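You operate a simulated robot arm through the tools that you are given. There is no shell and no other tool.

The job below is to be done with a simulated robot arm. You get a single attempt, and the scene is never put back.

## Task
Press 2 portions of powder into the purple-band cup.
Fine: teal rocker to Open before, back to Closed after; centre the slider with the cup in it; leave the white pump head and the knob alone. Set down upright: what you pick out. Where these are worked on the way, their far stop is far enough and under half their travel is too little: teal rocker.
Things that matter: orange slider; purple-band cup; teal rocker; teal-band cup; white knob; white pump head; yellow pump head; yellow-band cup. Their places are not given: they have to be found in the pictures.

It is judged by the outcome, as a careful person would: the job done as asked, and still so three seconds after it is handed in. It fails if anything else is knocked over, pushed out of place, dropped, spilled or broken.

## Robot
A 7-joint arm with a fingered hand, fixed in place. Base frame: the origin is on the floor under the middle of its stand, x ahead of it, y to its left, z up; the work surface is at about z = 0.8. Units: m, rad, N and s.
With the tool pointing down near the work surface it reaches from about 0.28 to 0.7 m from the base axis. Its first joint turns from -2.897 to 2.897 rad. Payload 4 kg.
The tool frame sits at the grasp point between the pads (the TCP): z along the fingers, y along the line on which they close. The tips reach 0.026 m beyond it. The gripper opens to 0.156 m; its body begins 0.073 m behind the TCP. The gripper is a hand of 4 fingers: y runs from the thumb to the fingers, the wrist lies at [0, 0, -0.239] in the tool frame, and closing takes about 1.5 s.
Orientation is that of the tool frame in the base frame, as a unit quaternion [x, y, z, w]. With the fingers straight down and closing along the base's y, the tool's x points along the base's -x, its y along +y and its z along -z.

## Interface
- The arm moves only by the tool play_rows. Its argument "commands" is a list that holds one entry, the list of rows, each a list of 6 numbers: the shift along the base's x, y, z in cm, then the turn, a rotation vector about the base's x, y, z in rad. In form: [[[x, y, z, wx, wy, wz], ...]]. A call has 1 to 20 rows; each row shifts and turns the commanded pose from where the row before left it. "claw" is the opening, from 0 (shut) to 1 (fully open), set as the call begins (left out, the last holds). Rows are played at 5 a second. More than 0.05 m and 0.15 rad between two rows, or a gripper value outside its range, and nothing of the call is played. A pose out of reach is approached as far as the arm can. The call stops where the force on the tool passes 50 N (or 10 N more than at its start, if that is more) or the arm is blocked; 0.2 s more then pass. The fingers move at their own pace (about 0.072 m/s each) and stop on an object; they squeeze with about 26 N. The grip force told is the motor's: it shows also when the fingers shut on nothing. Time passes only in rows, and 0.2 s behind the last, so rows that do not move let the fingers close. It gives the time, the measured TCP pose, the force on the tool (base axes), the opening and the grip force at its end, in the units of the frame above (readings bear some noise), with the torque about the TCP (base axes, N m) and any sound that the robot's microphone picked up, and new pictures: "views" is both (left out), scene, wrist or none.
- Cameras (640 x 400 px; columns grow to the right, rows downward): "scene" is fixed at [0.2247, 0.5014, 1.5862]; the picture's right is [-0.86, -0.52, 0.00], its down [-0.33, 0.55, -0.77] and it looks along [0.39, -0.66, -0.64] (base axes); focal length 361 px, centre (320, 200). "wrist" rides on the gripper at [0.058, -0.058, -0.091] in the tool frame; the picture's right is [0.71, 0.71, 0.00], its down [-0.53, 0.53, -0.67] and it looks along [-0.47, 0.47, 0.74] (tool axes); focal length 265 px, centre (320, 200).
- grasp_type(shape): the hand has 4 fingers and takes this shape, open, in about a second: jaw (thumb against the fingers, like two jaws); tri (thumb and two fingers); tip (a fingertip pinch); poke (one finger out to press); point (the index stretched); flat (the hand flat); cup (the hand cupped); fist (a fist). The gripper value then closes the fingers along that shape, each until it touches; the sizes above hold for jaw. It gives what a move gives, with no picture.
- locate(camera, pixels): for up to 12 pixels [column, row] of the newest picture of that camera ("zoom" is the newest enlarged one), the place [x, y, z] in the base frame of the surface seen there, good to about 0.003 m, but the place of the scene camera against the robot may be out by one fixed shift of up to 0.018 m in any direction. The clock stands still meanwhile.
- close_up(camera, box): a new picture of the part [left, top, right, bottom] of that camera's present view, enlarged. The clock stands still meanwhile.
- finish_job(): hands the job in; it is judged then, once.

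Leave the gripper open and the arm clear of the work at the hand-in unless told otherwise.

The tools are called after ">>>" as a command line: name --argument value ..., lists and objects as JSON in quotes. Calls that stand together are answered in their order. play_rows: Moves the arm, as the interface text tells. Its arguments: {"type":"object","properties":{"commands":{"type":"array","items":{"type":"array","items":{"type":"array","items":{"type":"number"}}}},"claw":{"type":"number"},"views":{"type":"string","enum":["both","scene","wrist","none"]}},"required":["commands"]} The other tools are called the same way: grasp_type (shape) gives the hand a shape; locate (camera, pixels) gives the place of the surface under pixels of a picture; close_up (camera, box) takes an enlarged picture of a part of a camera's view; finish_job () hands the job in.

At the start:

```text
t: 0.0
tool_pos: [0.36, -0.0935, 1.2351]
ee_rot: [-0.001, 1.0, 0.0, 0.001]
contact_force: [0.2, -0.3, 0.4]
ft_torque: [-0.02, -0.02, -0.01]
gripper_width: 0.1558
grip_force: 0.1
shape: jaw
```

scene: 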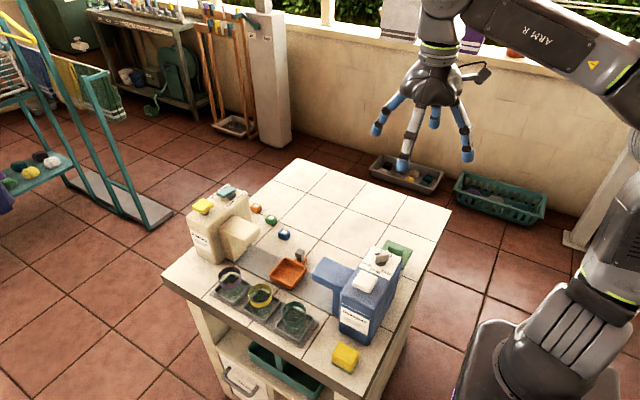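
wrist: 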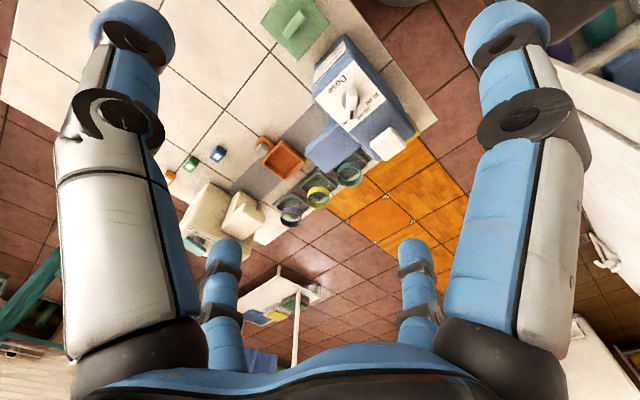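

I see a tiled work table with two dispensers: a cream one on the left of the picture at about (215,225) and a blue one on the right at about (370,300). Between them are an orange slider at about (288,272) and a row of three cups at about (230,283), (262,297) and (293,316). I'll enlarge these parts before moving anything.

>>> close_up --camera "scene" --box '[160, 170, 320, 270]'

>>> close_up --camera "scene" --box '[300, 220, 428, 380]'

>>> close_up --camera "scene" --box '[190, 245, 334, 345]'

>>> close_up --camera "wrist" --box '[160, 10, 440, 230]'

```text
4.00 times, centred on (240, 220) of scene
```

zoom: 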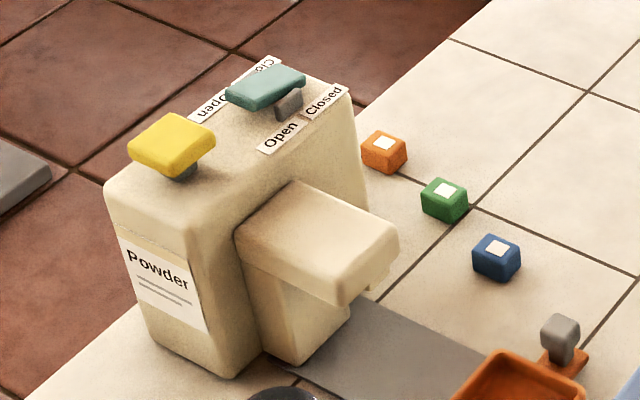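

```text
2.50 times, centred on (364, 300) of scene
```

zoom: 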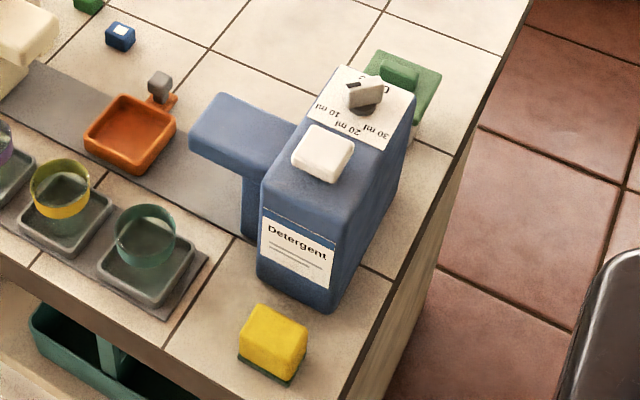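

```text
4.00 times, centred on (262, 295) of scene
```

zoom: 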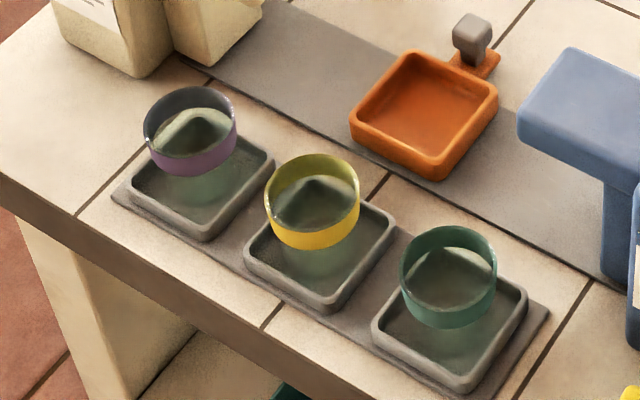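

```text
1.82 times, centred on (300, 120) of wrist
```

zoom: 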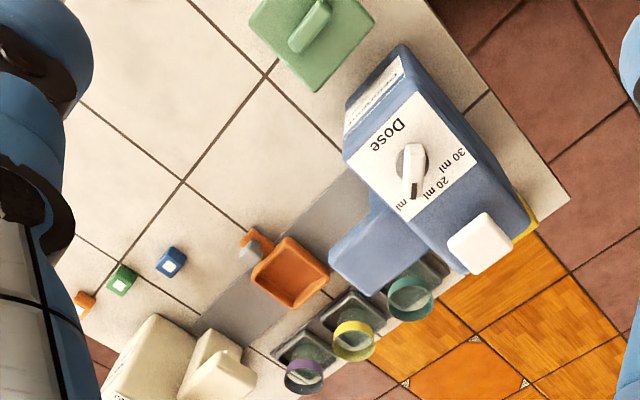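

The powder dispenser is the cream one. It has the yellow pump head and the teal rocker with its Open/Closed labels. The slider stands in the middle of a grey track between the two spouts. I'll locate points in the enlarged wrist picture and in the scene picture, then compare the two cameras.

>>> locate --camera "zoom" --pixels '[[290, 272], [248, 248], [285, 240], [328, 272], [293, 306], [254, 278], [305, 365], [354, 335], [410, 290], [480, 243], [412, 165], [375, 255]]'

>>> locate --camera "scene" --pixels '[[288, 276], [301, 255], [230, 283], [262, 297], [293, 316], [365, 282], [382, 258], [203, 206], [226, 192], [240, 232], [335, 275], [301, 165]]'

```text
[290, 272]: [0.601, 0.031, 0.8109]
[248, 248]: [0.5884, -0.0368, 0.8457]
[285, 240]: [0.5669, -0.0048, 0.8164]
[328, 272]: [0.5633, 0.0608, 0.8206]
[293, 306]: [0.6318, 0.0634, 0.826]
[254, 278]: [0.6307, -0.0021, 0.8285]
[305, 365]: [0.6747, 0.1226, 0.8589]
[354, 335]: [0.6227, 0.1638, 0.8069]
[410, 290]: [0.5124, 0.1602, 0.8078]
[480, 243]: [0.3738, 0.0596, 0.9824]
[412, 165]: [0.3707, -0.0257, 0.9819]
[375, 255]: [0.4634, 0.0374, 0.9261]
```

```text
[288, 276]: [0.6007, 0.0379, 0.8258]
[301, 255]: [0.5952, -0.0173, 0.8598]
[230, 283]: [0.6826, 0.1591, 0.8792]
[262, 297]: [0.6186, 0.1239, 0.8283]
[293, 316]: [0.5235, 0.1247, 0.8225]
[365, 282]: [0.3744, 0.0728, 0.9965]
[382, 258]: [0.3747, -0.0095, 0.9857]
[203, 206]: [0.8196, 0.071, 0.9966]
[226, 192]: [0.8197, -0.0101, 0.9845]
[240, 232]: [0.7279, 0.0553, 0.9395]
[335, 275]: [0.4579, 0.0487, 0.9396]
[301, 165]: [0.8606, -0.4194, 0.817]
```

Checking the two cameras against each other on the white pump head, the scene camera reads about 1.3 cm too far in y and 1.4 cm too high. I'll look at the rocker, the pump head and the cups more closely.

>>> close_up --camera "scene" --box '[186, 172, 266, 222]'

>>> close_up --camera "scene" --box '[205, 255, 285, 305]'

>>> close_up --camera "wrist" --box '[160, 130, 320, 230]'

```text
8.00 times, centred on (226, 197) of scene
```

zoom: 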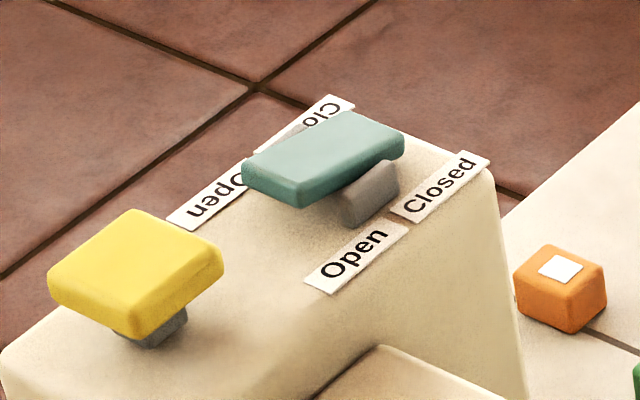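

```text
8.00 times, centred on (245, 280) of scene
```

zoom: 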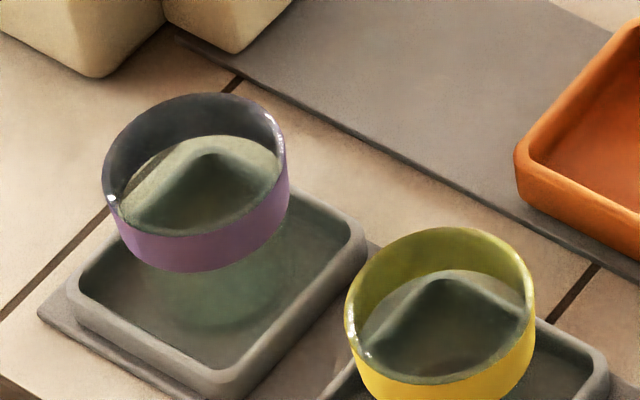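

```text
4.00 times, centred on (240, 180) of wrist
```

zoom: 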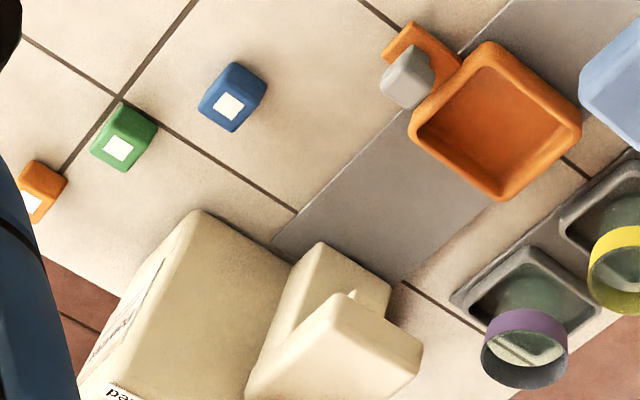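

I'll enlarge the dispenser top again so I can locate points along the rocker plate, the labels and the yellow head. This should tell me which way the rocker is tilted.

>>> close_up --camera "scene" --box '[186, 172, 266, 222]'

```text
8.00 times, centred on (226, 197) of scene
```

zoom: 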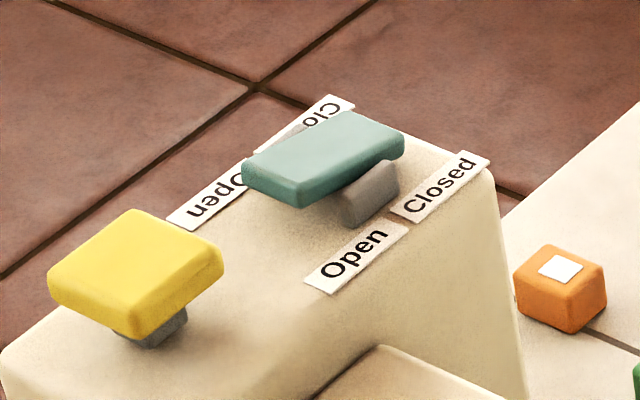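

Next I'll locate the rocker's ends and corners, the labels, the pump head's corners and the dispenser's top.

>>> locate --camera "zoom" --pixels '[[255, 166], [300, 182], [325, 150], [345, 115], [398, 138], [350, 260], [440, 190], [365, 200], [58, 275], [130, 215], [215, 248], [135, 318]]'

>>> locate --camera "scene" --pixels '[[210, 225], [232, 220], [237, 195], [227, 223], [252, 232], [240, 240], [216, 262], [238, 253], [222, 254], [193, 218], [230, 240], [245, 222]]'

```text
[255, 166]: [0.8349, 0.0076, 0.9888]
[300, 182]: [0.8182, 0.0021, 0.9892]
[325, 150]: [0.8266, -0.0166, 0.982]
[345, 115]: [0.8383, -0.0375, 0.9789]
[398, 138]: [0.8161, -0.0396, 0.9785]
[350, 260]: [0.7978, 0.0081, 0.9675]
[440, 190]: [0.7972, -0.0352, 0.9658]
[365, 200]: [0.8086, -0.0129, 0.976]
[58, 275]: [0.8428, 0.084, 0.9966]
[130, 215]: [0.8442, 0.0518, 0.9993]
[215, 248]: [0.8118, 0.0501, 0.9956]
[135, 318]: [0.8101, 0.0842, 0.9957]
```

```text
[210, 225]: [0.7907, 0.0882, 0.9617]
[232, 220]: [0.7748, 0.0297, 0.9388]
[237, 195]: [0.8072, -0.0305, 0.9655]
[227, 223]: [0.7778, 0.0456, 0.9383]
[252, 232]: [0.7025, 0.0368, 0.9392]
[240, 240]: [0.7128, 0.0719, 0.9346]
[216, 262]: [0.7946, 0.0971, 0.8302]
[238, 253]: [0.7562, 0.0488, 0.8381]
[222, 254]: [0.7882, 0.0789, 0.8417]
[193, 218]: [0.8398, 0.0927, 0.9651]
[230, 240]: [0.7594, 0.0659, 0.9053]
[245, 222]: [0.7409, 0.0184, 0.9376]
```

The rocker's −y end (Closed) is down and its +y end (Open) is raised, so it is closed now. I'll press the +y end to open it. Next I'll locate the fingertips to learn the hand's geometry in the jaw shape, along with more points on the cups and the slider.

>>> locate --camera "scene" --pixels '[[376, 131], [402, 165], [468, 156], [435, 124], [432, 75]]'

>>> locate --camera "wrist" --pixels '[[138, 30], [505, 25], [234, 245], [414, 245], [290, 222], [291, 213], [280, 205], [303, 205]]'

>>> close_up --camera "scene" --box '[340, 40, 500, 180]'

```text
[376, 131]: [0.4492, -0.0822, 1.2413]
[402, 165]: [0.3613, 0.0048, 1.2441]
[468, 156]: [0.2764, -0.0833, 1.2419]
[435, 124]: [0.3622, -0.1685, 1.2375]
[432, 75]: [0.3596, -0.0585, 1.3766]
```

```text
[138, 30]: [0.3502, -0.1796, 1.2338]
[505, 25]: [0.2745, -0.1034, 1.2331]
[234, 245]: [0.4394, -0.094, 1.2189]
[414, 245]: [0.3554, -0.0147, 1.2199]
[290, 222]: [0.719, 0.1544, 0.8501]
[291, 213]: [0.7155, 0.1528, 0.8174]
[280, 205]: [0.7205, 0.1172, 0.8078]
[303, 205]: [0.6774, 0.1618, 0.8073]
```

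```text
2.86 times, centred on (420, 110) of scene
```

zoom: 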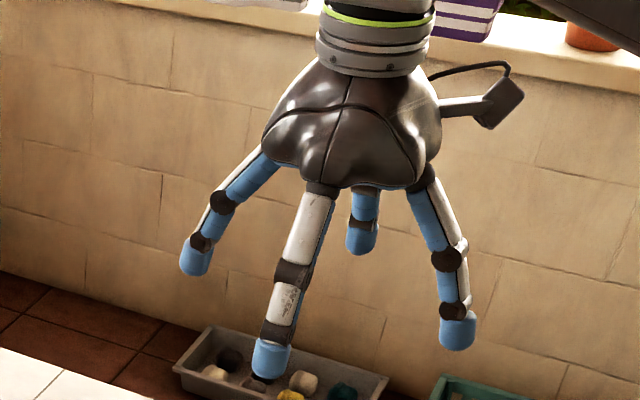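

The hand has four fingers in a cross, with the tips about 8.6 cm from the tool axis along tool ±x and ±y. I'll try the poke shape here, clear of everything, to see where its fingertip sits.

>>> grasp_type --shape "poke"

>>> play_rows --commands '[[[0, 0, 0, 0, 0, 0], [0, 0, 0, 0, 0, 0]]]' --views "both"

>>> close_up --camera "scene" --box '[340, 40, 500, 180]'

```text
t: 0.9
tool_pos: [0.3598, -0.0936, 1.2343]
ee_rot: [0.0, 1.0, 0.0, 0.0]
contact_force: [-0.7, -0.4, -0.8]
ft_torque: [0.0, 0.03, 0.0]
gripper_width: 0.0
grip_force: 0.1
shape: poke
```

```text
t: 1.5
tool_pos: [0.3598, -0.0932, 1.2353]
ee_rot: [0.0, 1.0, 0.0, 0.0]
contact_force: [0.4, -0.1, -0.2]
ft_torque: [-0.06, 0.0, 0.02]
gripper_width: 0.0001
grip_force: 0.2
shape: poke
```

scene: 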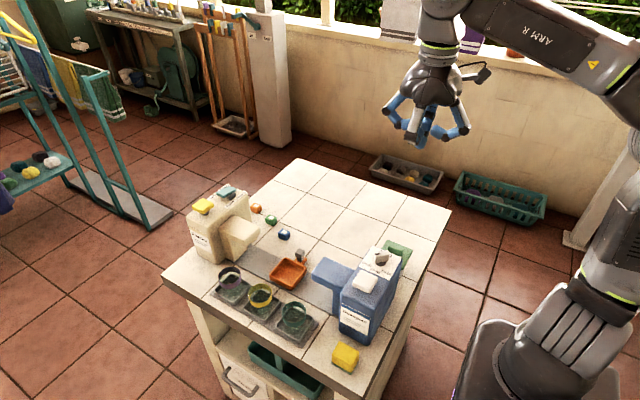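
wrist: 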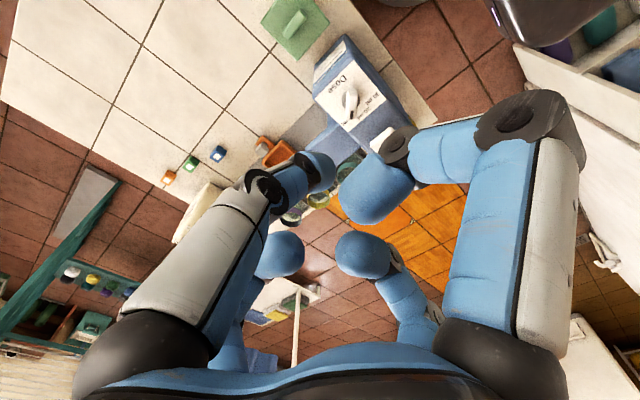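

```text
2.86 times, centred on (420, 110) of scene
```

zoom: 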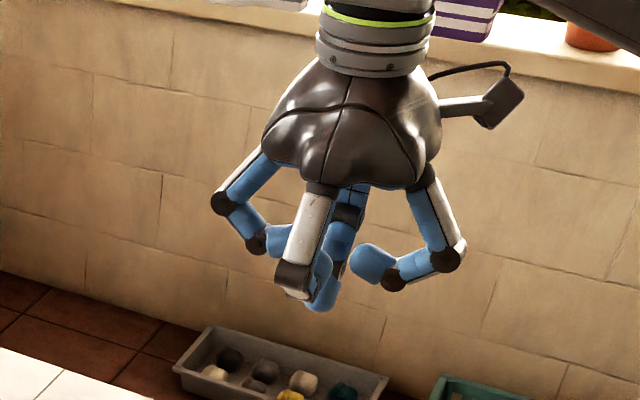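

In the poke shape three fingers curl and one reaches down towards the axis. I'll locate its tip and the curled ones.

>>> locate --camera "zoom" --pixels '[[320, 303], [318, 310], [333, 275], [275, 235], [370, 262], [293, 290], [255, 245], [392, 283]]'

>>> locate --camera "wrist" --pixels '[[318, 170], [325, 160], [370, 200], [280, 250], [362, 250]]'

```text
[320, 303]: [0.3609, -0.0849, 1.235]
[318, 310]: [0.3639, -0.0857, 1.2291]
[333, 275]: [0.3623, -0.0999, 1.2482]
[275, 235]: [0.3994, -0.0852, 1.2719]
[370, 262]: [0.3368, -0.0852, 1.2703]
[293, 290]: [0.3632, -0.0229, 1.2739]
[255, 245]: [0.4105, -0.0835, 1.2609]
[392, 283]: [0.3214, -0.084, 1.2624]
```

```text
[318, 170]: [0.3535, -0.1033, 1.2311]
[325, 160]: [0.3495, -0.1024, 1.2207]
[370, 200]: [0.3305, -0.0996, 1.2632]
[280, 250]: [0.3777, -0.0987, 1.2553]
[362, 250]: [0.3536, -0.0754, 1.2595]
```

The poke fingertip lies on the tool axis about 2.6 cm past the TCP, and the curled fingers stay about 4 cm behind it. I'll go back to the jaw shape for the cup and move above the work with a 45° yaw, so the fingers come down diagonally between neighbouring cups. From there the wrist camera can see the cups and the slider.

>>> grasp_type --shape "jaw"

>>> play_rows --commands '[[[2.4, 1.2, -1.55, 0, 0, 0.0785], [2.4, 1.2, -1.55, 0, 0, 0.0785], [2.4, 1.2, -1.55, 0, 0, 0.0785], [2.4, 1.2, -1.55, 0, 0, 0.0785], [2.4, 1.2, -1.55, 0, 0, 0.0785], [2.4, 1.2, -1.55, 0, 0, 0.0785], [2.4, 1.2, -1.55, 0, 0, 0.0785], [2.4, 1.2, -1.55, 0, 0, 0.0785], [2.4, 1.2, -1.55, 0, 0, 0.0785], [2.4, 1.2, -1.55, 0, 0, 0.0785], [0, 0, 0, 0, 0, 0]]]' --claw 0.6 --views "both"

```text
t: 2.4
tool_pos: [0.3613, -0.0932, 1.2343]
ee_rot: [0.0, 1.0, -0.001, 0.001]
contact_force: [0.4, -0.1, -0.1]
ft_torque: [0.01, -0.02, 0.0]
gripper_width: 0.1557
grip_force: 0.1
shape: jaw
```

```text
t: 4.8
tool_pos: [0.6011, 0.0256, 1.0794]
ee_rot: [-0.384, 0.923, 0.0, 0.001]
contact_force: [0.8, 0.4, 0.2]
ft_torque: [0.0, 0.02, -0.01]
gripper_width: 0.0943
grip_force: 0.0
shape: jaw
```

scene: 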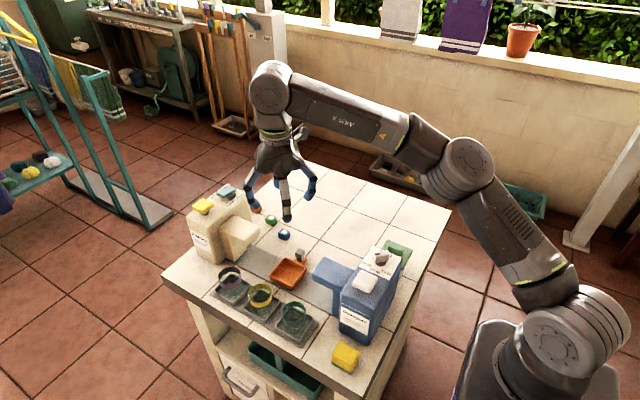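
wrist: 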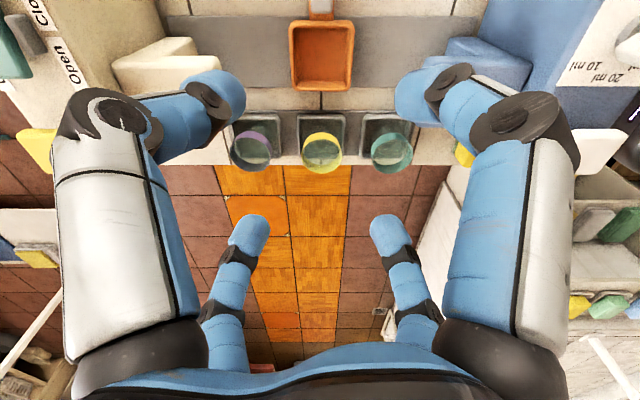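

The wrist view is now square to the bench, with the slider at (321,55), the purple cup at (253,150), the yellow at (322,152) and the teal at (391,152). I'll enlarge it and locate the cup rims and the slider.

>>> close_up --camera "wrist" --box '[220, 90, 340, 190]'

>>> close_up --camera "wrist" --box '[240, 0, 400, 100]'

```text
4.00 times, centred on (280, 140) of wrist
```

zoom: 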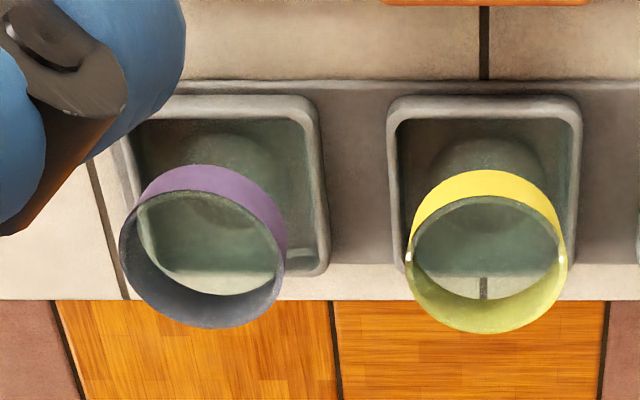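

```text
4.00 times, centred on (320, 50) of wrist
```

zoom: 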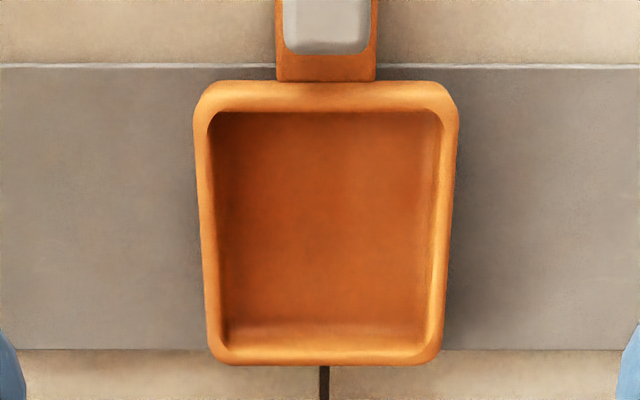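

I'll locate the slider's walls, floor and handle, and the purple cup's rim and band.

>>> locate --camera "zoom" --pixels '[[203, 130], [450, 130], [213, 330], [436, 330], [326, 95], [326, 355], [326, 200], [326, 30], [230, 200], [425, 200], [100, 200], [560, 200]]'

>>> locate --camera "wrist" --pixels '[[251.5, 133], [253, 138], [231.5, 150], [270, 158], [250, 165], [250, 171], [266, 142], [240, 167], [263, 166], [236, 139], [322, 136], [391, 136]]'

```text
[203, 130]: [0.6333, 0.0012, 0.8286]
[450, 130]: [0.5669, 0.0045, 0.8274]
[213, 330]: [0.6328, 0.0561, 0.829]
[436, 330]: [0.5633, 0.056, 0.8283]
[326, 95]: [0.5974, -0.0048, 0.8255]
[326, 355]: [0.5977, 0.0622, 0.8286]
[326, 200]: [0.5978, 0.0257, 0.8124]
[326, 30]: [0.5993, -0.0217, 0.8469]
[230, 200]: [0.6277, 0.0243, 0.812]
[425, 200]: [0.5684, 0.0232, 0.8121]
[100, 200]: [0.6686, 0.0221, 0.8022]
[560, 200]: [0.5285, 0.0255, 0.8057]
```

```text
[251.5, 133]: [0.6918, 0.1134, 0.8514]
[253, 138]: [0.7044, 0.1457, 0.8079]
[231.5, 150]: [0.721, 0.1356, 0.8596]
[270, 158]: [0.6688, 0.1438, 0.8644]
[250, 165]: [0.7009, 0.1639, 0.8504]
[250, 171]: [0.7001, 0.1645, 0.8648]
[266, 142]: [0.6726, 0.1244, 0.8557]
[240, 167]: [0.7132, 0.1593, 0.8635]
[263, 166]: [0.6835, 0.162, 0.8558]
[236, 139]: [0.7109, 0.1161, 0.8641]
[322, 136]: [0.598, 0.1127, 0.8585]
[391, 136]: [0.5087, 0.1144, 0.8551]
```

The purple cup's rim centre is near (0.695, 0.140), with a rim radius of about 2.65 cm and a rim height of about 0.866. The slider centre is at about x = 0.598, with its floor at 0.812 and its wall tops at 0.829. The powder spout is close to the cup, so I'll measure the dispenser's edges and the part-closed finger shape before I descend.

>>> locate --camera "wrist" --pixels '[[232, 92], [205, 85], [120, 108], [160, 130], [420, 95], [500, 115], [248, 235], [388, 235], [150, 75], [215, 62], [195, 45], [130, 55]]'

>>> locate --camera "scene" --pixels '[[287, 218], [248, 205], [312, 190], [252, 180], [307, 165], [275, 185], [287, 190], [300, 175]]'

>>> close_up --camera "scene" --box '[220, 120, 340, 230]'

>>> close_up --camera "wrist" --box '[0, 0, 260, 190]'

```text
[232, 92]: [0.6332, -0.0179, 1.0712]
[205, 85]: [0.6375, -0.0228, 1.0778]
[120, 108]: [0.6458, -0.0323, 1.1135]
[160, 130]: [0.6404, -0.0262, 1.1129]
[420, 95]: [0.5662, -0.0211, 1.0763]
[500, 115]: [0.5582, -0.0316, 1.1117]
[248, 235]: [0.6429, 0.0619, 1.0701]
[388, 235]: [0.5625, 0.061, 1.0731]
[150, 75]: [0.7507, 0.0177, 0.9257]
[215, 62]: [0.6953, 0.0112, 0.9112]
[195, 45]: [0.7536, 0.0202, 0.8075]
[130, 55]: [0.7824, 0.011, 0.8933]
```

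```text
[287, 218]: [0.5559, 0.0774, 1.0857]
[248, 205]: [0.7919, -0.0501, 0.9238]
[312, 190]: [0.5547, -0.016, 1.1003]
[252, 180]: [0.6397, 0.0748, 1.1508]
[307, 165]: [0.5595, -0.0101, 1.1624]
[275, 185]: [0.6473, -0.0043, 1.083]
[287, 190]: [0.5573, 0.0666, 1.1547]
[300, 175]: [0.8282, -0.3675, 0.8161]
```

```text
3.64 times, centred on (280, 175) of scene
```

zoom: 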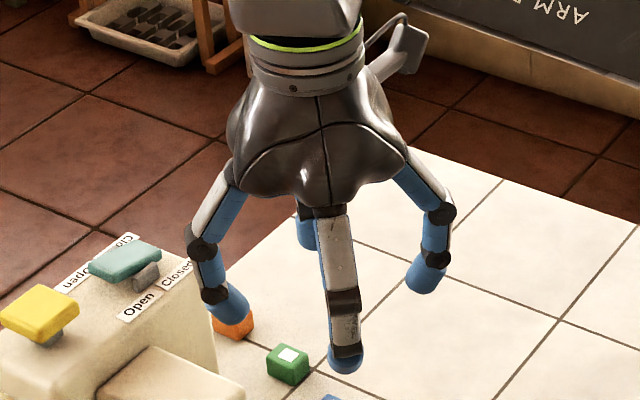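

```text
2.11 times, centred on (130, 95) of wrist
```

zoom: 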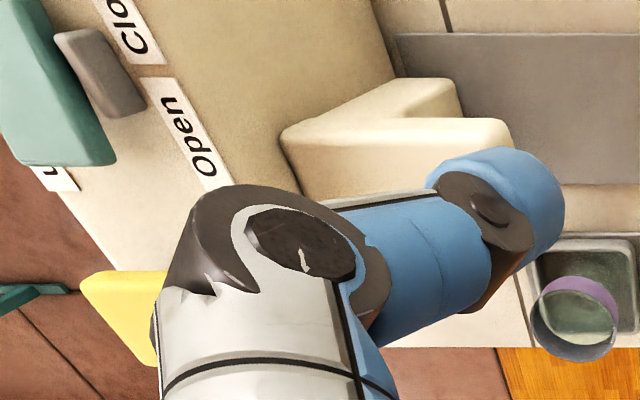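

At yaw +45° the camera arm would hang over the powder spout while I grasp the cup. I'll turn to yaw −45°, which keeps the fingers on the same diagonals and puts the camera on the robot side. Then I'll hover near the purple cup at a safe height.

>>> play_rows --commands '[[[0.45, 0.953, -0.49, 0, 0, -0.1309], [0.45, 0.953, -0.49, 0, 0, -0.1309], [0.45, 0.953, -0.49, 0, 0, -0.1309], [0.45, 0.953, -0.49, 0, 0, -0.1309], [0.45, 0.953, -0.49, 0, 0, -0.1309], [0.45, 0.953, -0.49, 0, 0, -0.1309], [0.45, 0.953, -0.49, 0, 0, -0.1309], [0.45, 0.953, -0.49, 0, 0, -0.1309], [0.45, 0.953, -0.49, 0, 0, -0.1309], [0.45, 0.953, -0.49, 0, 0, -0.1309], [0.45, 0.953, -0.49, 0, 0, -0.1309], [0.45, 0.953, -0.49, 0, 0, -0.1309], [0, 0, 0, 0, 0, 0]]]' --views "both"

```text
t: 7.6
tool_pos: [0.6442, 0.0626, 1.0287]
ee_rot: [0.383, 0.924, 0.0, 0.001]
contact_force: [-0.7, 0.0, -0.5]
ft_torque: [0.01, 0.03, 0.01]
gripper_width: 0.0943
grip_force: 0.0
shape: jaw
out of reach, approached as far as the arm can: row 7, 8, 9, 10, 11, 12
```

scene: 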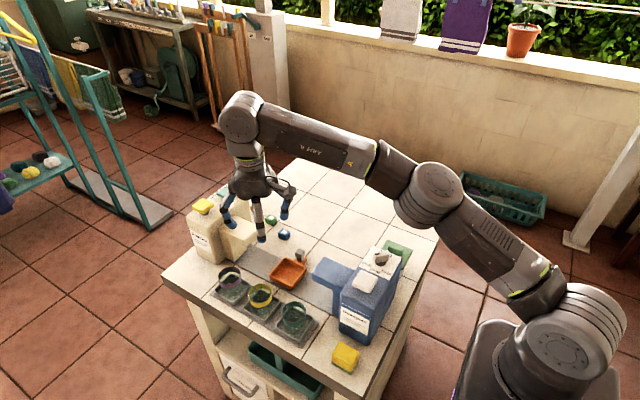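
wrist: 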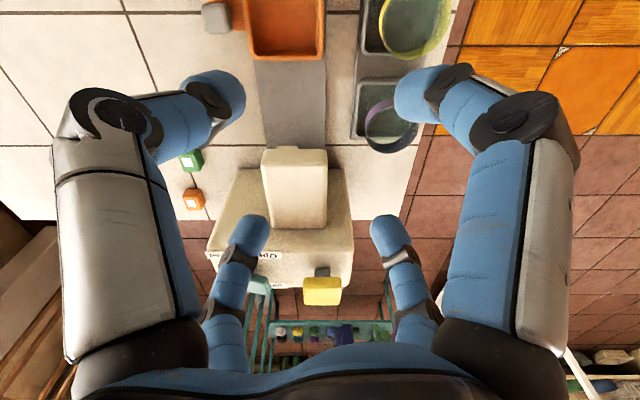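

That height puts the vertical tool past its reach: it stopped at (0.644, 0.063, 1.029). Reach grows lower down. I'll step back and slightly lower first to see which pose the next command starts from.

>>> play_rows --commands '[[[-2.75, 0, -1.0, 0, 0, 0], [-2.75, 0, -1.0, 0, 0, 0], [0, 0, 0, 0, 0, 0]]]' --views "none"

```text
t: 8.4
tool_pos: [0.5885, 0.0635, 1.0097]
ee_rot: [0.384, 0.923, 0.0, 0.0]
contact_force: [-0.3, -0.1, 0.2]
ft_torque: [0.04, 0.01, 0.01]
gripper_width: 0.0941
grip_force: 0.0
shape: jaw
```

Commands start from the reached pose. I'll go lower to about z = 0.92 over the cup row, where the tips at 0.89 still clear the 0.866 rims, and then move out over the purple cup.

>>> play_rows --commands '[[[0.8, 1.91, -2.0, 0, 0, 0], [0.8, 1.91, -2.0, 0, 0, 0], [0.8, 1.91, -2.0, 0, 0, 0], [0.8, 1.91, -2.0, 0, 0, 0], [1.86, 0, -0.25, 0, 0, 0], [1.86, 0, -0.25, 0, 0, 0], [1.86, 0, -0.25, 0, 0, 0], [1.86, 0, -0.25, 0, 0, 0], [0, 0, 0, 0, 0, 0]]]' --views "both"

```text
t: 10.4
tool_pos: [0.6449, 0.1306, 0.9182]
ee_rot: [0.384, 0.923, 0.0, 0.001]
contact_force: [0.7, -0.6, -0.4]
ft_torque: [0.0, 0.04, 0.0]
gripper_width: 0.094
grip_force: 0.1
shape: jaw
out of reach, approached as far as the arm can: row 6, 7, 8
```

scene: 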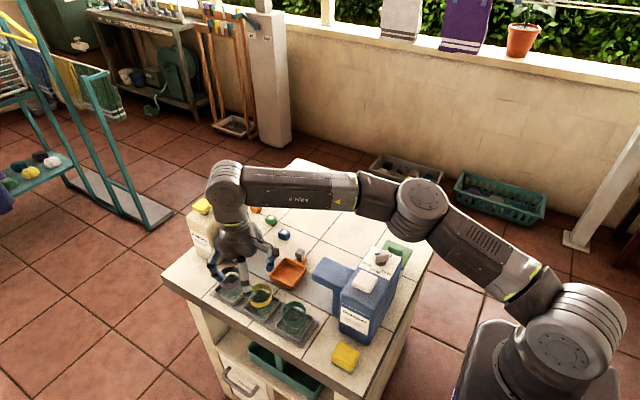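
wrist: 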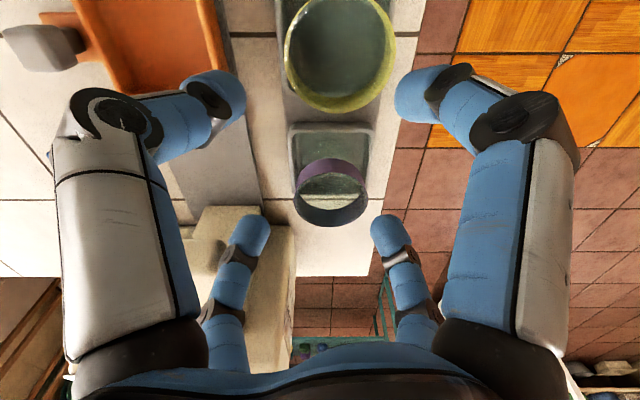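

Vertical reach ends here at a radius of about 0.66, which is short of the purple cup at 0.709. I'll measure the arm's joint positions from the scene picture to work out how much forward tilt I need.

>>> locate --camera "scene" --pixels '[[228, 175], [230, 195], [300, 188], [360, 190], [418, 205], [470, 240], [530, 280], [590, 320], [560, 320], [410, 185], [240, 235], [235, 215]]'

```text
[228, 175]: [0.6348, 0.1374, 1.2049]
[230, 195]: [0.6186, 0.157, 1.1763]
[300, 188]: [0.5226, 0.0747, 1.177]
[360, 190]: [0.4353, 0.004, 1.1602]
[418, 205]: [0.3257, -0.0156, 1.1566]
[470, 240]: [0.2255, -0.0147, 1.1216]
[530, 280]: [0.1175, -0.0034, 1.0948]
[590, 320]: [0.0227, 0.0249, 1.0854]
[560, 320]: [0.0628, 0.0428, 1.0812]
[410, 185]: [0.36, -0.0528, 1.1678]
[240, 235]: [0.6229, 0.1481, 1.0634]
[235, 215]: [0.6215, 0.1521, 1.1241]
```

At yaw −45° the elbow has swung out sideways, so a wrist joint is probably at its limit in this yaw. I'll look at the hand and camera bracket now to learn how low the bracket really hangs.

>>> close_up --camera "scene" --box '[190, 150, 310, 300]'

```text
2.67 times, centred on (250, 225) of scene
```

zoom: 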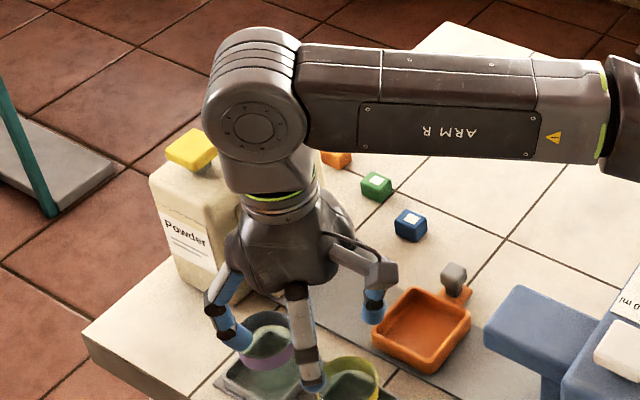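

The camera box is at (380,270) in this enlargement. I'll locate it and the hand's palm edge.

>>> locate --camera "zoom" --pixels '[[385, 262], [372, 283], [390, 285], [345, 250], [385, 240], [300, 300], [290, 270], [225, 320], [310, 380], [215, 295], [290, 195], [250, 120]]'

```text
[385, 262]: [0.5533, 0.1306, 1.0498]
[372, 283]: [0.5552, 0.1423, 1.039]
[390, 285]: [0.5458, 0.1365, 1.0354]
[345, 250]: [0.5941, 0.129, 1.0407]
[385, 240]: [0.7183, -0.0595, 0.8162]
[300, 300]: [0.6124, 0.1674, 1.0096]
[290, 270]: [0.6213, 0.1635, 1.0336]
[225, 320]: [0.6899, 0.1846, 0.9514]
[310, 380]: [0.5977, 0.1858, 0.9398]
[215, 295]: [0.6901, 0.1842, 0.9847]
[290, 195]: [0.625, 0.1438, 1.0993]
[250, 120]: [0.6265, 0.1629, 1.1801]
```

The camera box's underside sits about 10 cm above the TCP. Even at yaw +45° it would pass about 2.5 cm over the powder spout while I grasp the cup. I'll retreat upward and turn back to yaw +45°, where the arm configuration was healthier.

>>> play_rows --commands '[[[-1.6, -0.5, 1.5, 0, 0, 0], [-1.6, -0.5, 1.5, 0, 0, 0], [-1.6, -0.5, 1.5, 0, 0, 0], [-1.6, -0.5, 1.5, 0, 0, 0], [0, 0, 0, 0, 0, 0.1309], [0, 0, 0, 0, 0, 0.1309], [0, 0, 0, 0, 0, 0.1309], [0, 0, 0, 0, 0, 0.1309], [0, 0, 0, 0, 0, 0.1309], [0, 0, 0, 0, 0, 0.1309], [0, 0, 0, 0, 0, 0.1309], [0, 0, 0, 0, 0, 0.1309], [0, 0, 0, 0, 0, 0.1309], [0, 0, 0, 0, 0, 0.1309], [0, 0, 0, 0, 0, 0.1309], [0, 0, 0, 0, 0, 0.1309], [0, 0, 0, 0, 0, 0]]]' --views "both"

```text
t: 14.0
tool_pos: [0.5815, 0.1106, 0.9801]
ee_rot: [-0.384, 0.923, -0.001, 0.0]
contact_force: [-0.4, -0.5, 0.7]
ft_torque: [0.0, -0.01, -0.02]
gripper_width: 0.094
grip_force: 0.1
shape: jaw
```

scene: 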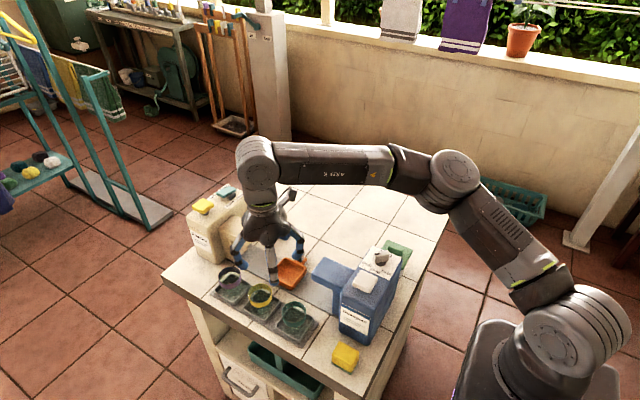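
wrist: 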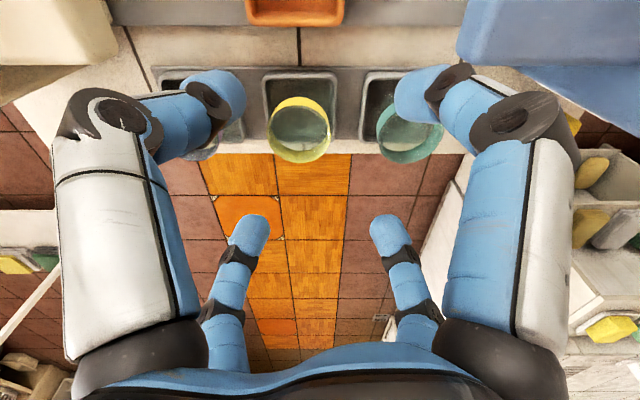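

The turn went fine. Now I'll move outward at low height towards the purple cup, still with the tool vertical, to see how far it reaches.

>>> play_rows --commands '[[[1.95, 0.65, -1.7, 0, 0, 0], [1.95, 0.65, -1.7, 0, 0, 0], [1.95, 0.65, -1.7, 0, 0, 0], [1.83, 0.33, -0.4, 0, 0, 0], [1.83, 0.33, -0.4, 0, 0, 0], [1.83, 0.33, -0.4, 0, 0, 0], [0, 0, 0, 0, 0, 0]]]' --views "both"

```text
t: 15.6
tool_pos: [0.6389, 0.1284, 0.9281]
ee_rot: [-0.383, 0.924, 0.0, 0.001]
contact_force: [0.2, 0.0, -0.7]
ft_torque: [0.02, -0.02, -0.05]
gripper_width: 0.0939
grip_force: 0.0
shape: jaw
out of reach, approached as far as the arm can: row 4, 5, 6
```

scene: 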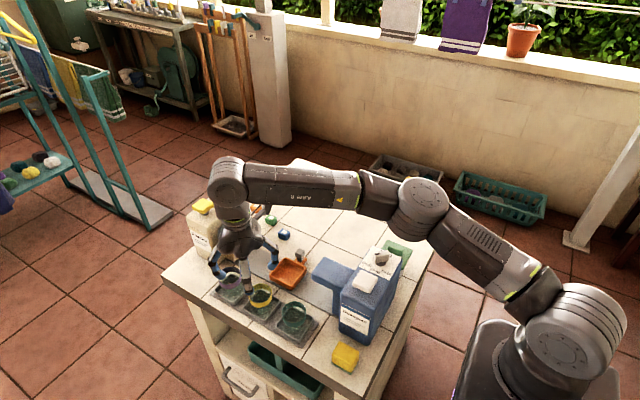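
wrist: 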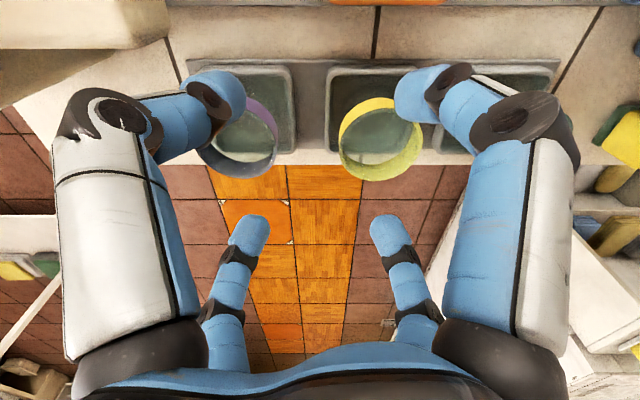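

The limit is about the same here, so the tool has to lean outward. I'll tilt the hand forward about 0.2 rad, tips towards +x, and move out over the purple cup with the tips still above the rim.

>>> play_rows --commands '[[[0, 0, 0, 0, -0.1, 0], [0, 0, 0, 0, -0.1, 0], [1.4, 0.29, 0, 0, 0, 0], [1.4, 0.29, 0, 0, 0, 0], [1.4, 0.29, 0, 0, 0, 0], [1.4, 0.29, 0, 0, 0, 0], [0, 0, 0, 0, 0, 0]]]' --views "both"

```text
t: 17.2
tool_pos: [0.6892, 0.135, 0.9281]
ee_rot: [-0.38, 0.919, -0.039, 0.093]
contact_force: [-0.7, 0.6, -0.4]
ft_torque: [0.0, 0.02, -0.01]
gripper_width: 0.0938
grip_force: 0.0
shape: jaw
out of reach, approached as far as the arm can: row 6
```

scene: 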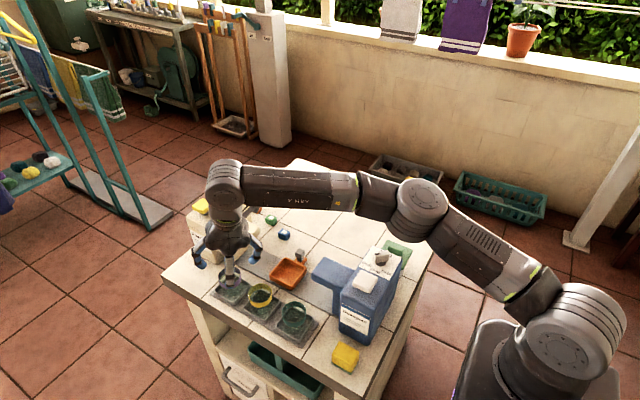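
wrist: 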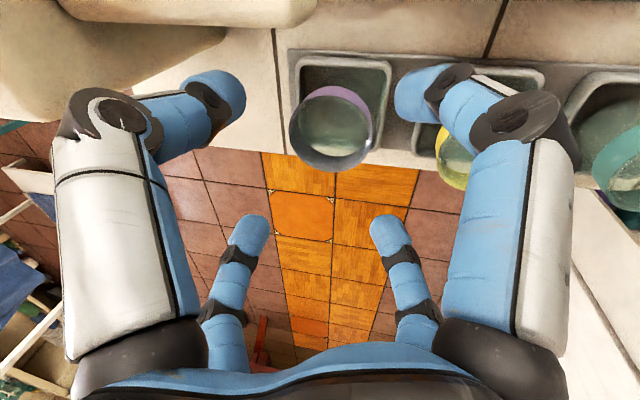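

I'm nearly there, and the wrist needs slightly more lean. Before descending I'll re-measure the purple cup's rim from this closer view, where the cup is at about (331,128).

>>> close_up --camera "wrist" --box '[270, 70, 398, 180]'

```text
3.64 times, centred on (334, 125) of wrist
```

zoom: 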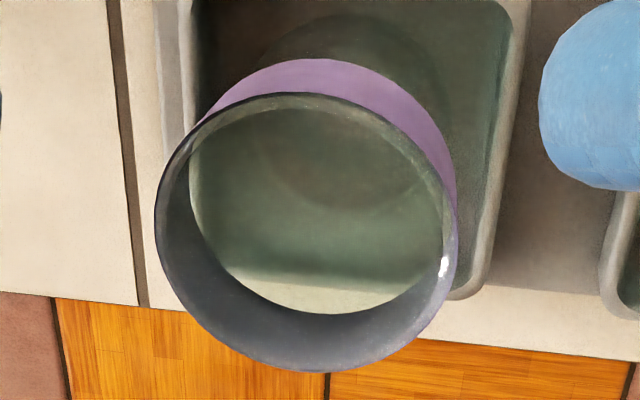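

I'll locate points around the rim, the lower edge of the band and the tray wall.

>>> locate --camera "zoom" --pixels '[[161, 222], [452, 262], [310, 366], [300, 97], [320, 75], [190, 310], [420, 325], [212, 125], [405, 140], [503, 150], [182, 60], [350, 220]]'

```text
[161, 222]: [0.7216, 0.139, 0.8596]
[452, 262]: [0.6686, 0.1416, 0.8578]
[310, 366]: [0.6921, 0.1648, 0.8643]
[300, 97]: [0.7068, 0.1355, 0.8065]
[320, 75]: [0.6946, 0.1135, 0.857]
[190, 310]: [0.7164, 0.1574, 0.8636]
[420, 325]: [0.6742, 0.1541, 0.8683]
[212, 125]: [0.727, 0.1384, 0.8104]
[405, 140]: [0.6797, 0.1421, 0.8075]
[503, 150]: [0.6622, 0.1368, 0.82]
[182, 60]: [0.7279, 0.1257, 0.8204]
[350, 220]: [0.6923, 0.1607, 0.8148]
```

The cup's rim centre is at (0.695, 0.1395), radius 2.65 cm, rim z ≈ 0.866, and the tray rim is at z 0.82. I'll lean to 0.28 rad, centre over the cup, and come down part way to z ≈ 0.895.

>>> play_rows --commands '[[[0, 0.2, -0.4, 0, -0.08, 0], [0.3, 0.25, -0.6, 0, 0, 0], [0, 0, -1.0, 0, 0, 0], [0, 0, -1.3, 0, 0, 0], [0, 0, 0, 0, 0, 0]]]' --views "both"

```text
t: 18.4
tool_pos: [0.6916, 0.1394, 0.894]
ee_rot: [-0.379, 0.915, -0.053, 0.129]
contact_force: [1.1, -0.5, -1.0]
ft_torque: [-0.02, -0.01, 0.0]
gripper_width: 0.094
grip_force: 0.0
shape: jaw
```

scene: 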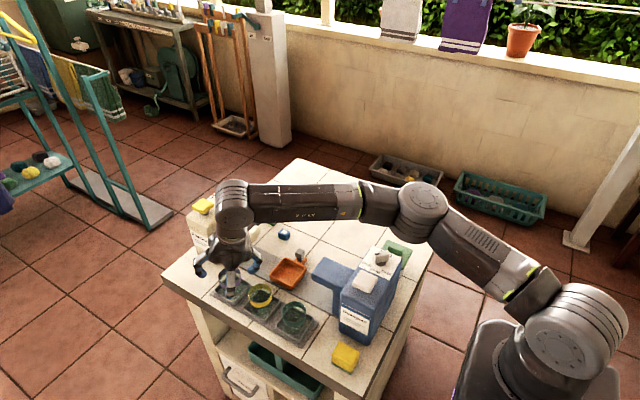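
wrist: 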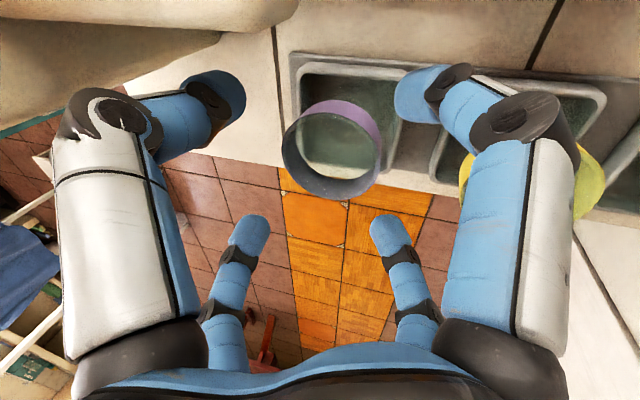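

The hand is centred around the purple cup and no finger is near the spout or the yellow cup. I'll come down to z ≈ 0.866 and check.

>>> play_rows --commands '[[[0, 0, -1.0, 0, 0, 0], [0, 0, -0.9, 0, 0, 0], [0, 0, -0.9, 0, 0, 0], [0, 0, 0, 0, 0, 0]]]' --views "both"

>>> close_up --camera "scene" --box '[180, 180, 300, 310]'

```text
t: 19.4
tool_pos: [0.6929, 0.1392, 0.8665]
ee_rot: [-0.378, 0.915, -0.053, 0.128]
contact_force: [-0.3, -0.5, 0.3]
ft_torque: [-0.01, 0.04, 0.01]
gripper_width: 0.094
grip_force: 0.0
shape: jaw
```

scene: 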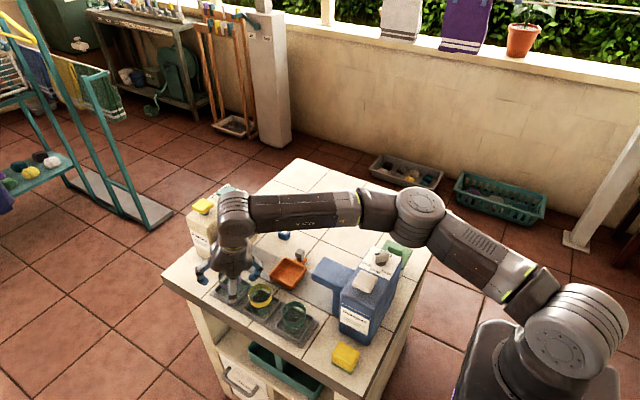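
wrist: 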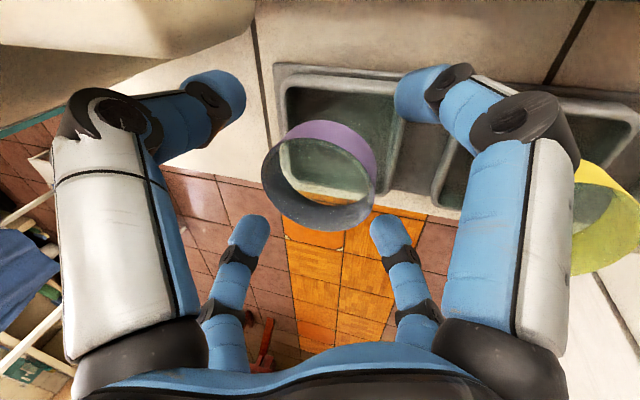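

```text
3.08 times, centred on (240, 245) of scene
```

zoom: 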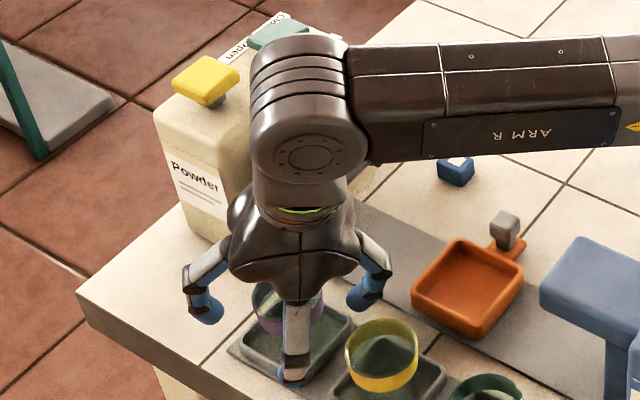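

The fingers surround the band on the diagonals and the force is near zero. I'll close the fingers on the cup now.

>>> play_rows --commands '[[[0, 0, 0, 0, 0, 0], [0, 0, 0, 0, 0, 0], [0, 0, 0, 0, 0, 0], [0, 0, 0, 0, 0, 0], [0, 0, 0, 0, 0, 0], [0, 0, 0, 0, 0, 0], [0, 0, 0, 0, 0, 0]]]' --claw 0.15 --views "both"

>>> close_up --camera "scene" --box '[180, 200, 300, 310]'

```text
t: 21.0
tool_pos: [0.692, 0.1402, 0.8672]
ee_rot: [-0.379, 0.915, -0.053, 0.129]
contact_force: [-0.7, -0.8, 0.7]
ft_torque: [0.02, -0.02, -0.01]
gripper_width: 0.0448
grip_force: 26.1
shape: jaw
```

scene: 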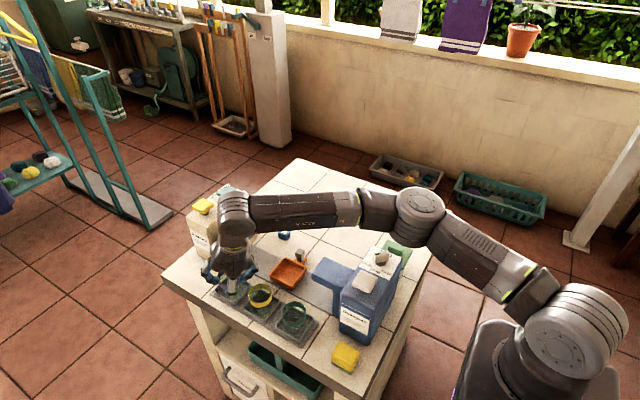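
wrist: 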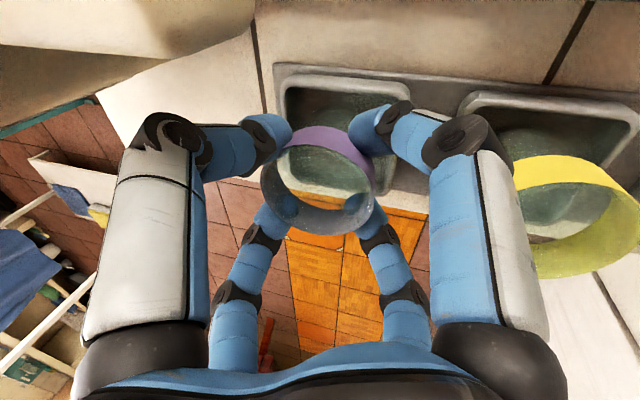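

```text
3.64 times, centred on (240, 255) of scene
```

zoom: 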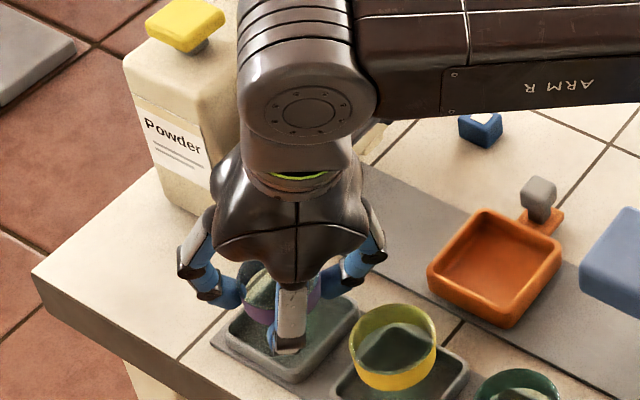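

All four fingers hold the band, with the opening at 0.045 and the grip at 26 N. I'll lift straight up 1 cm first to check that the cup comes along upright, then go to 7 cm.

>>> play_rows --commands '[[[0, 0, 0.5, 0, 0, 0], [0, 0, 0.5, 0, 0, 0], [0, 0, 0, 0, 0, 0]]]' --views "both"

>>> close_up --camera "scene" --box '[190, 230, 290, 310]'

```text
t: 21.8
tool_pos: [0.6919, 0.1411, 0.8769]
ee_rot: [-0.379, 0.915, -0.053, 0.13]
contact_force: [-0.2, -0.8, 0.4]
ft_torque: [0.01, 0.02, -0.01]
gripper_width: 0.045
grip_force: 26.2
shape: jaw
```

scene: 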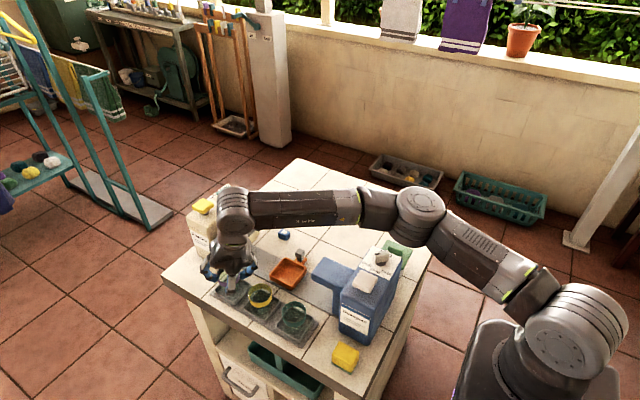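
wrist: 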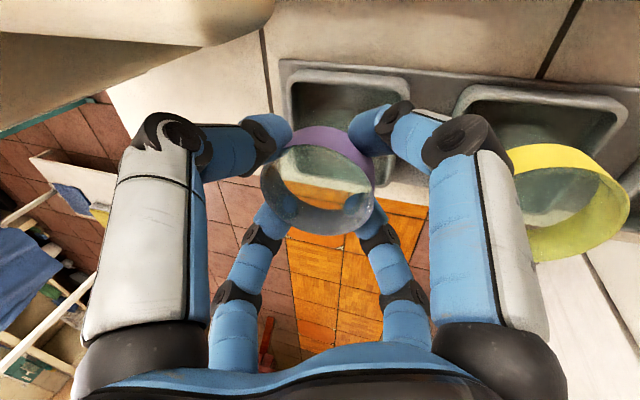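

```text
5.00 times, centred on (240, 270) of scene
```

zoom: 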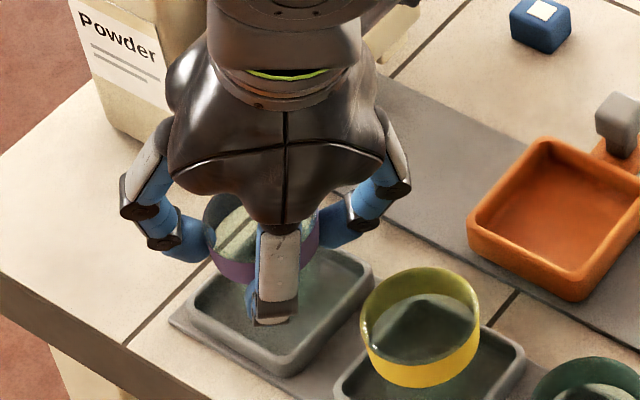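

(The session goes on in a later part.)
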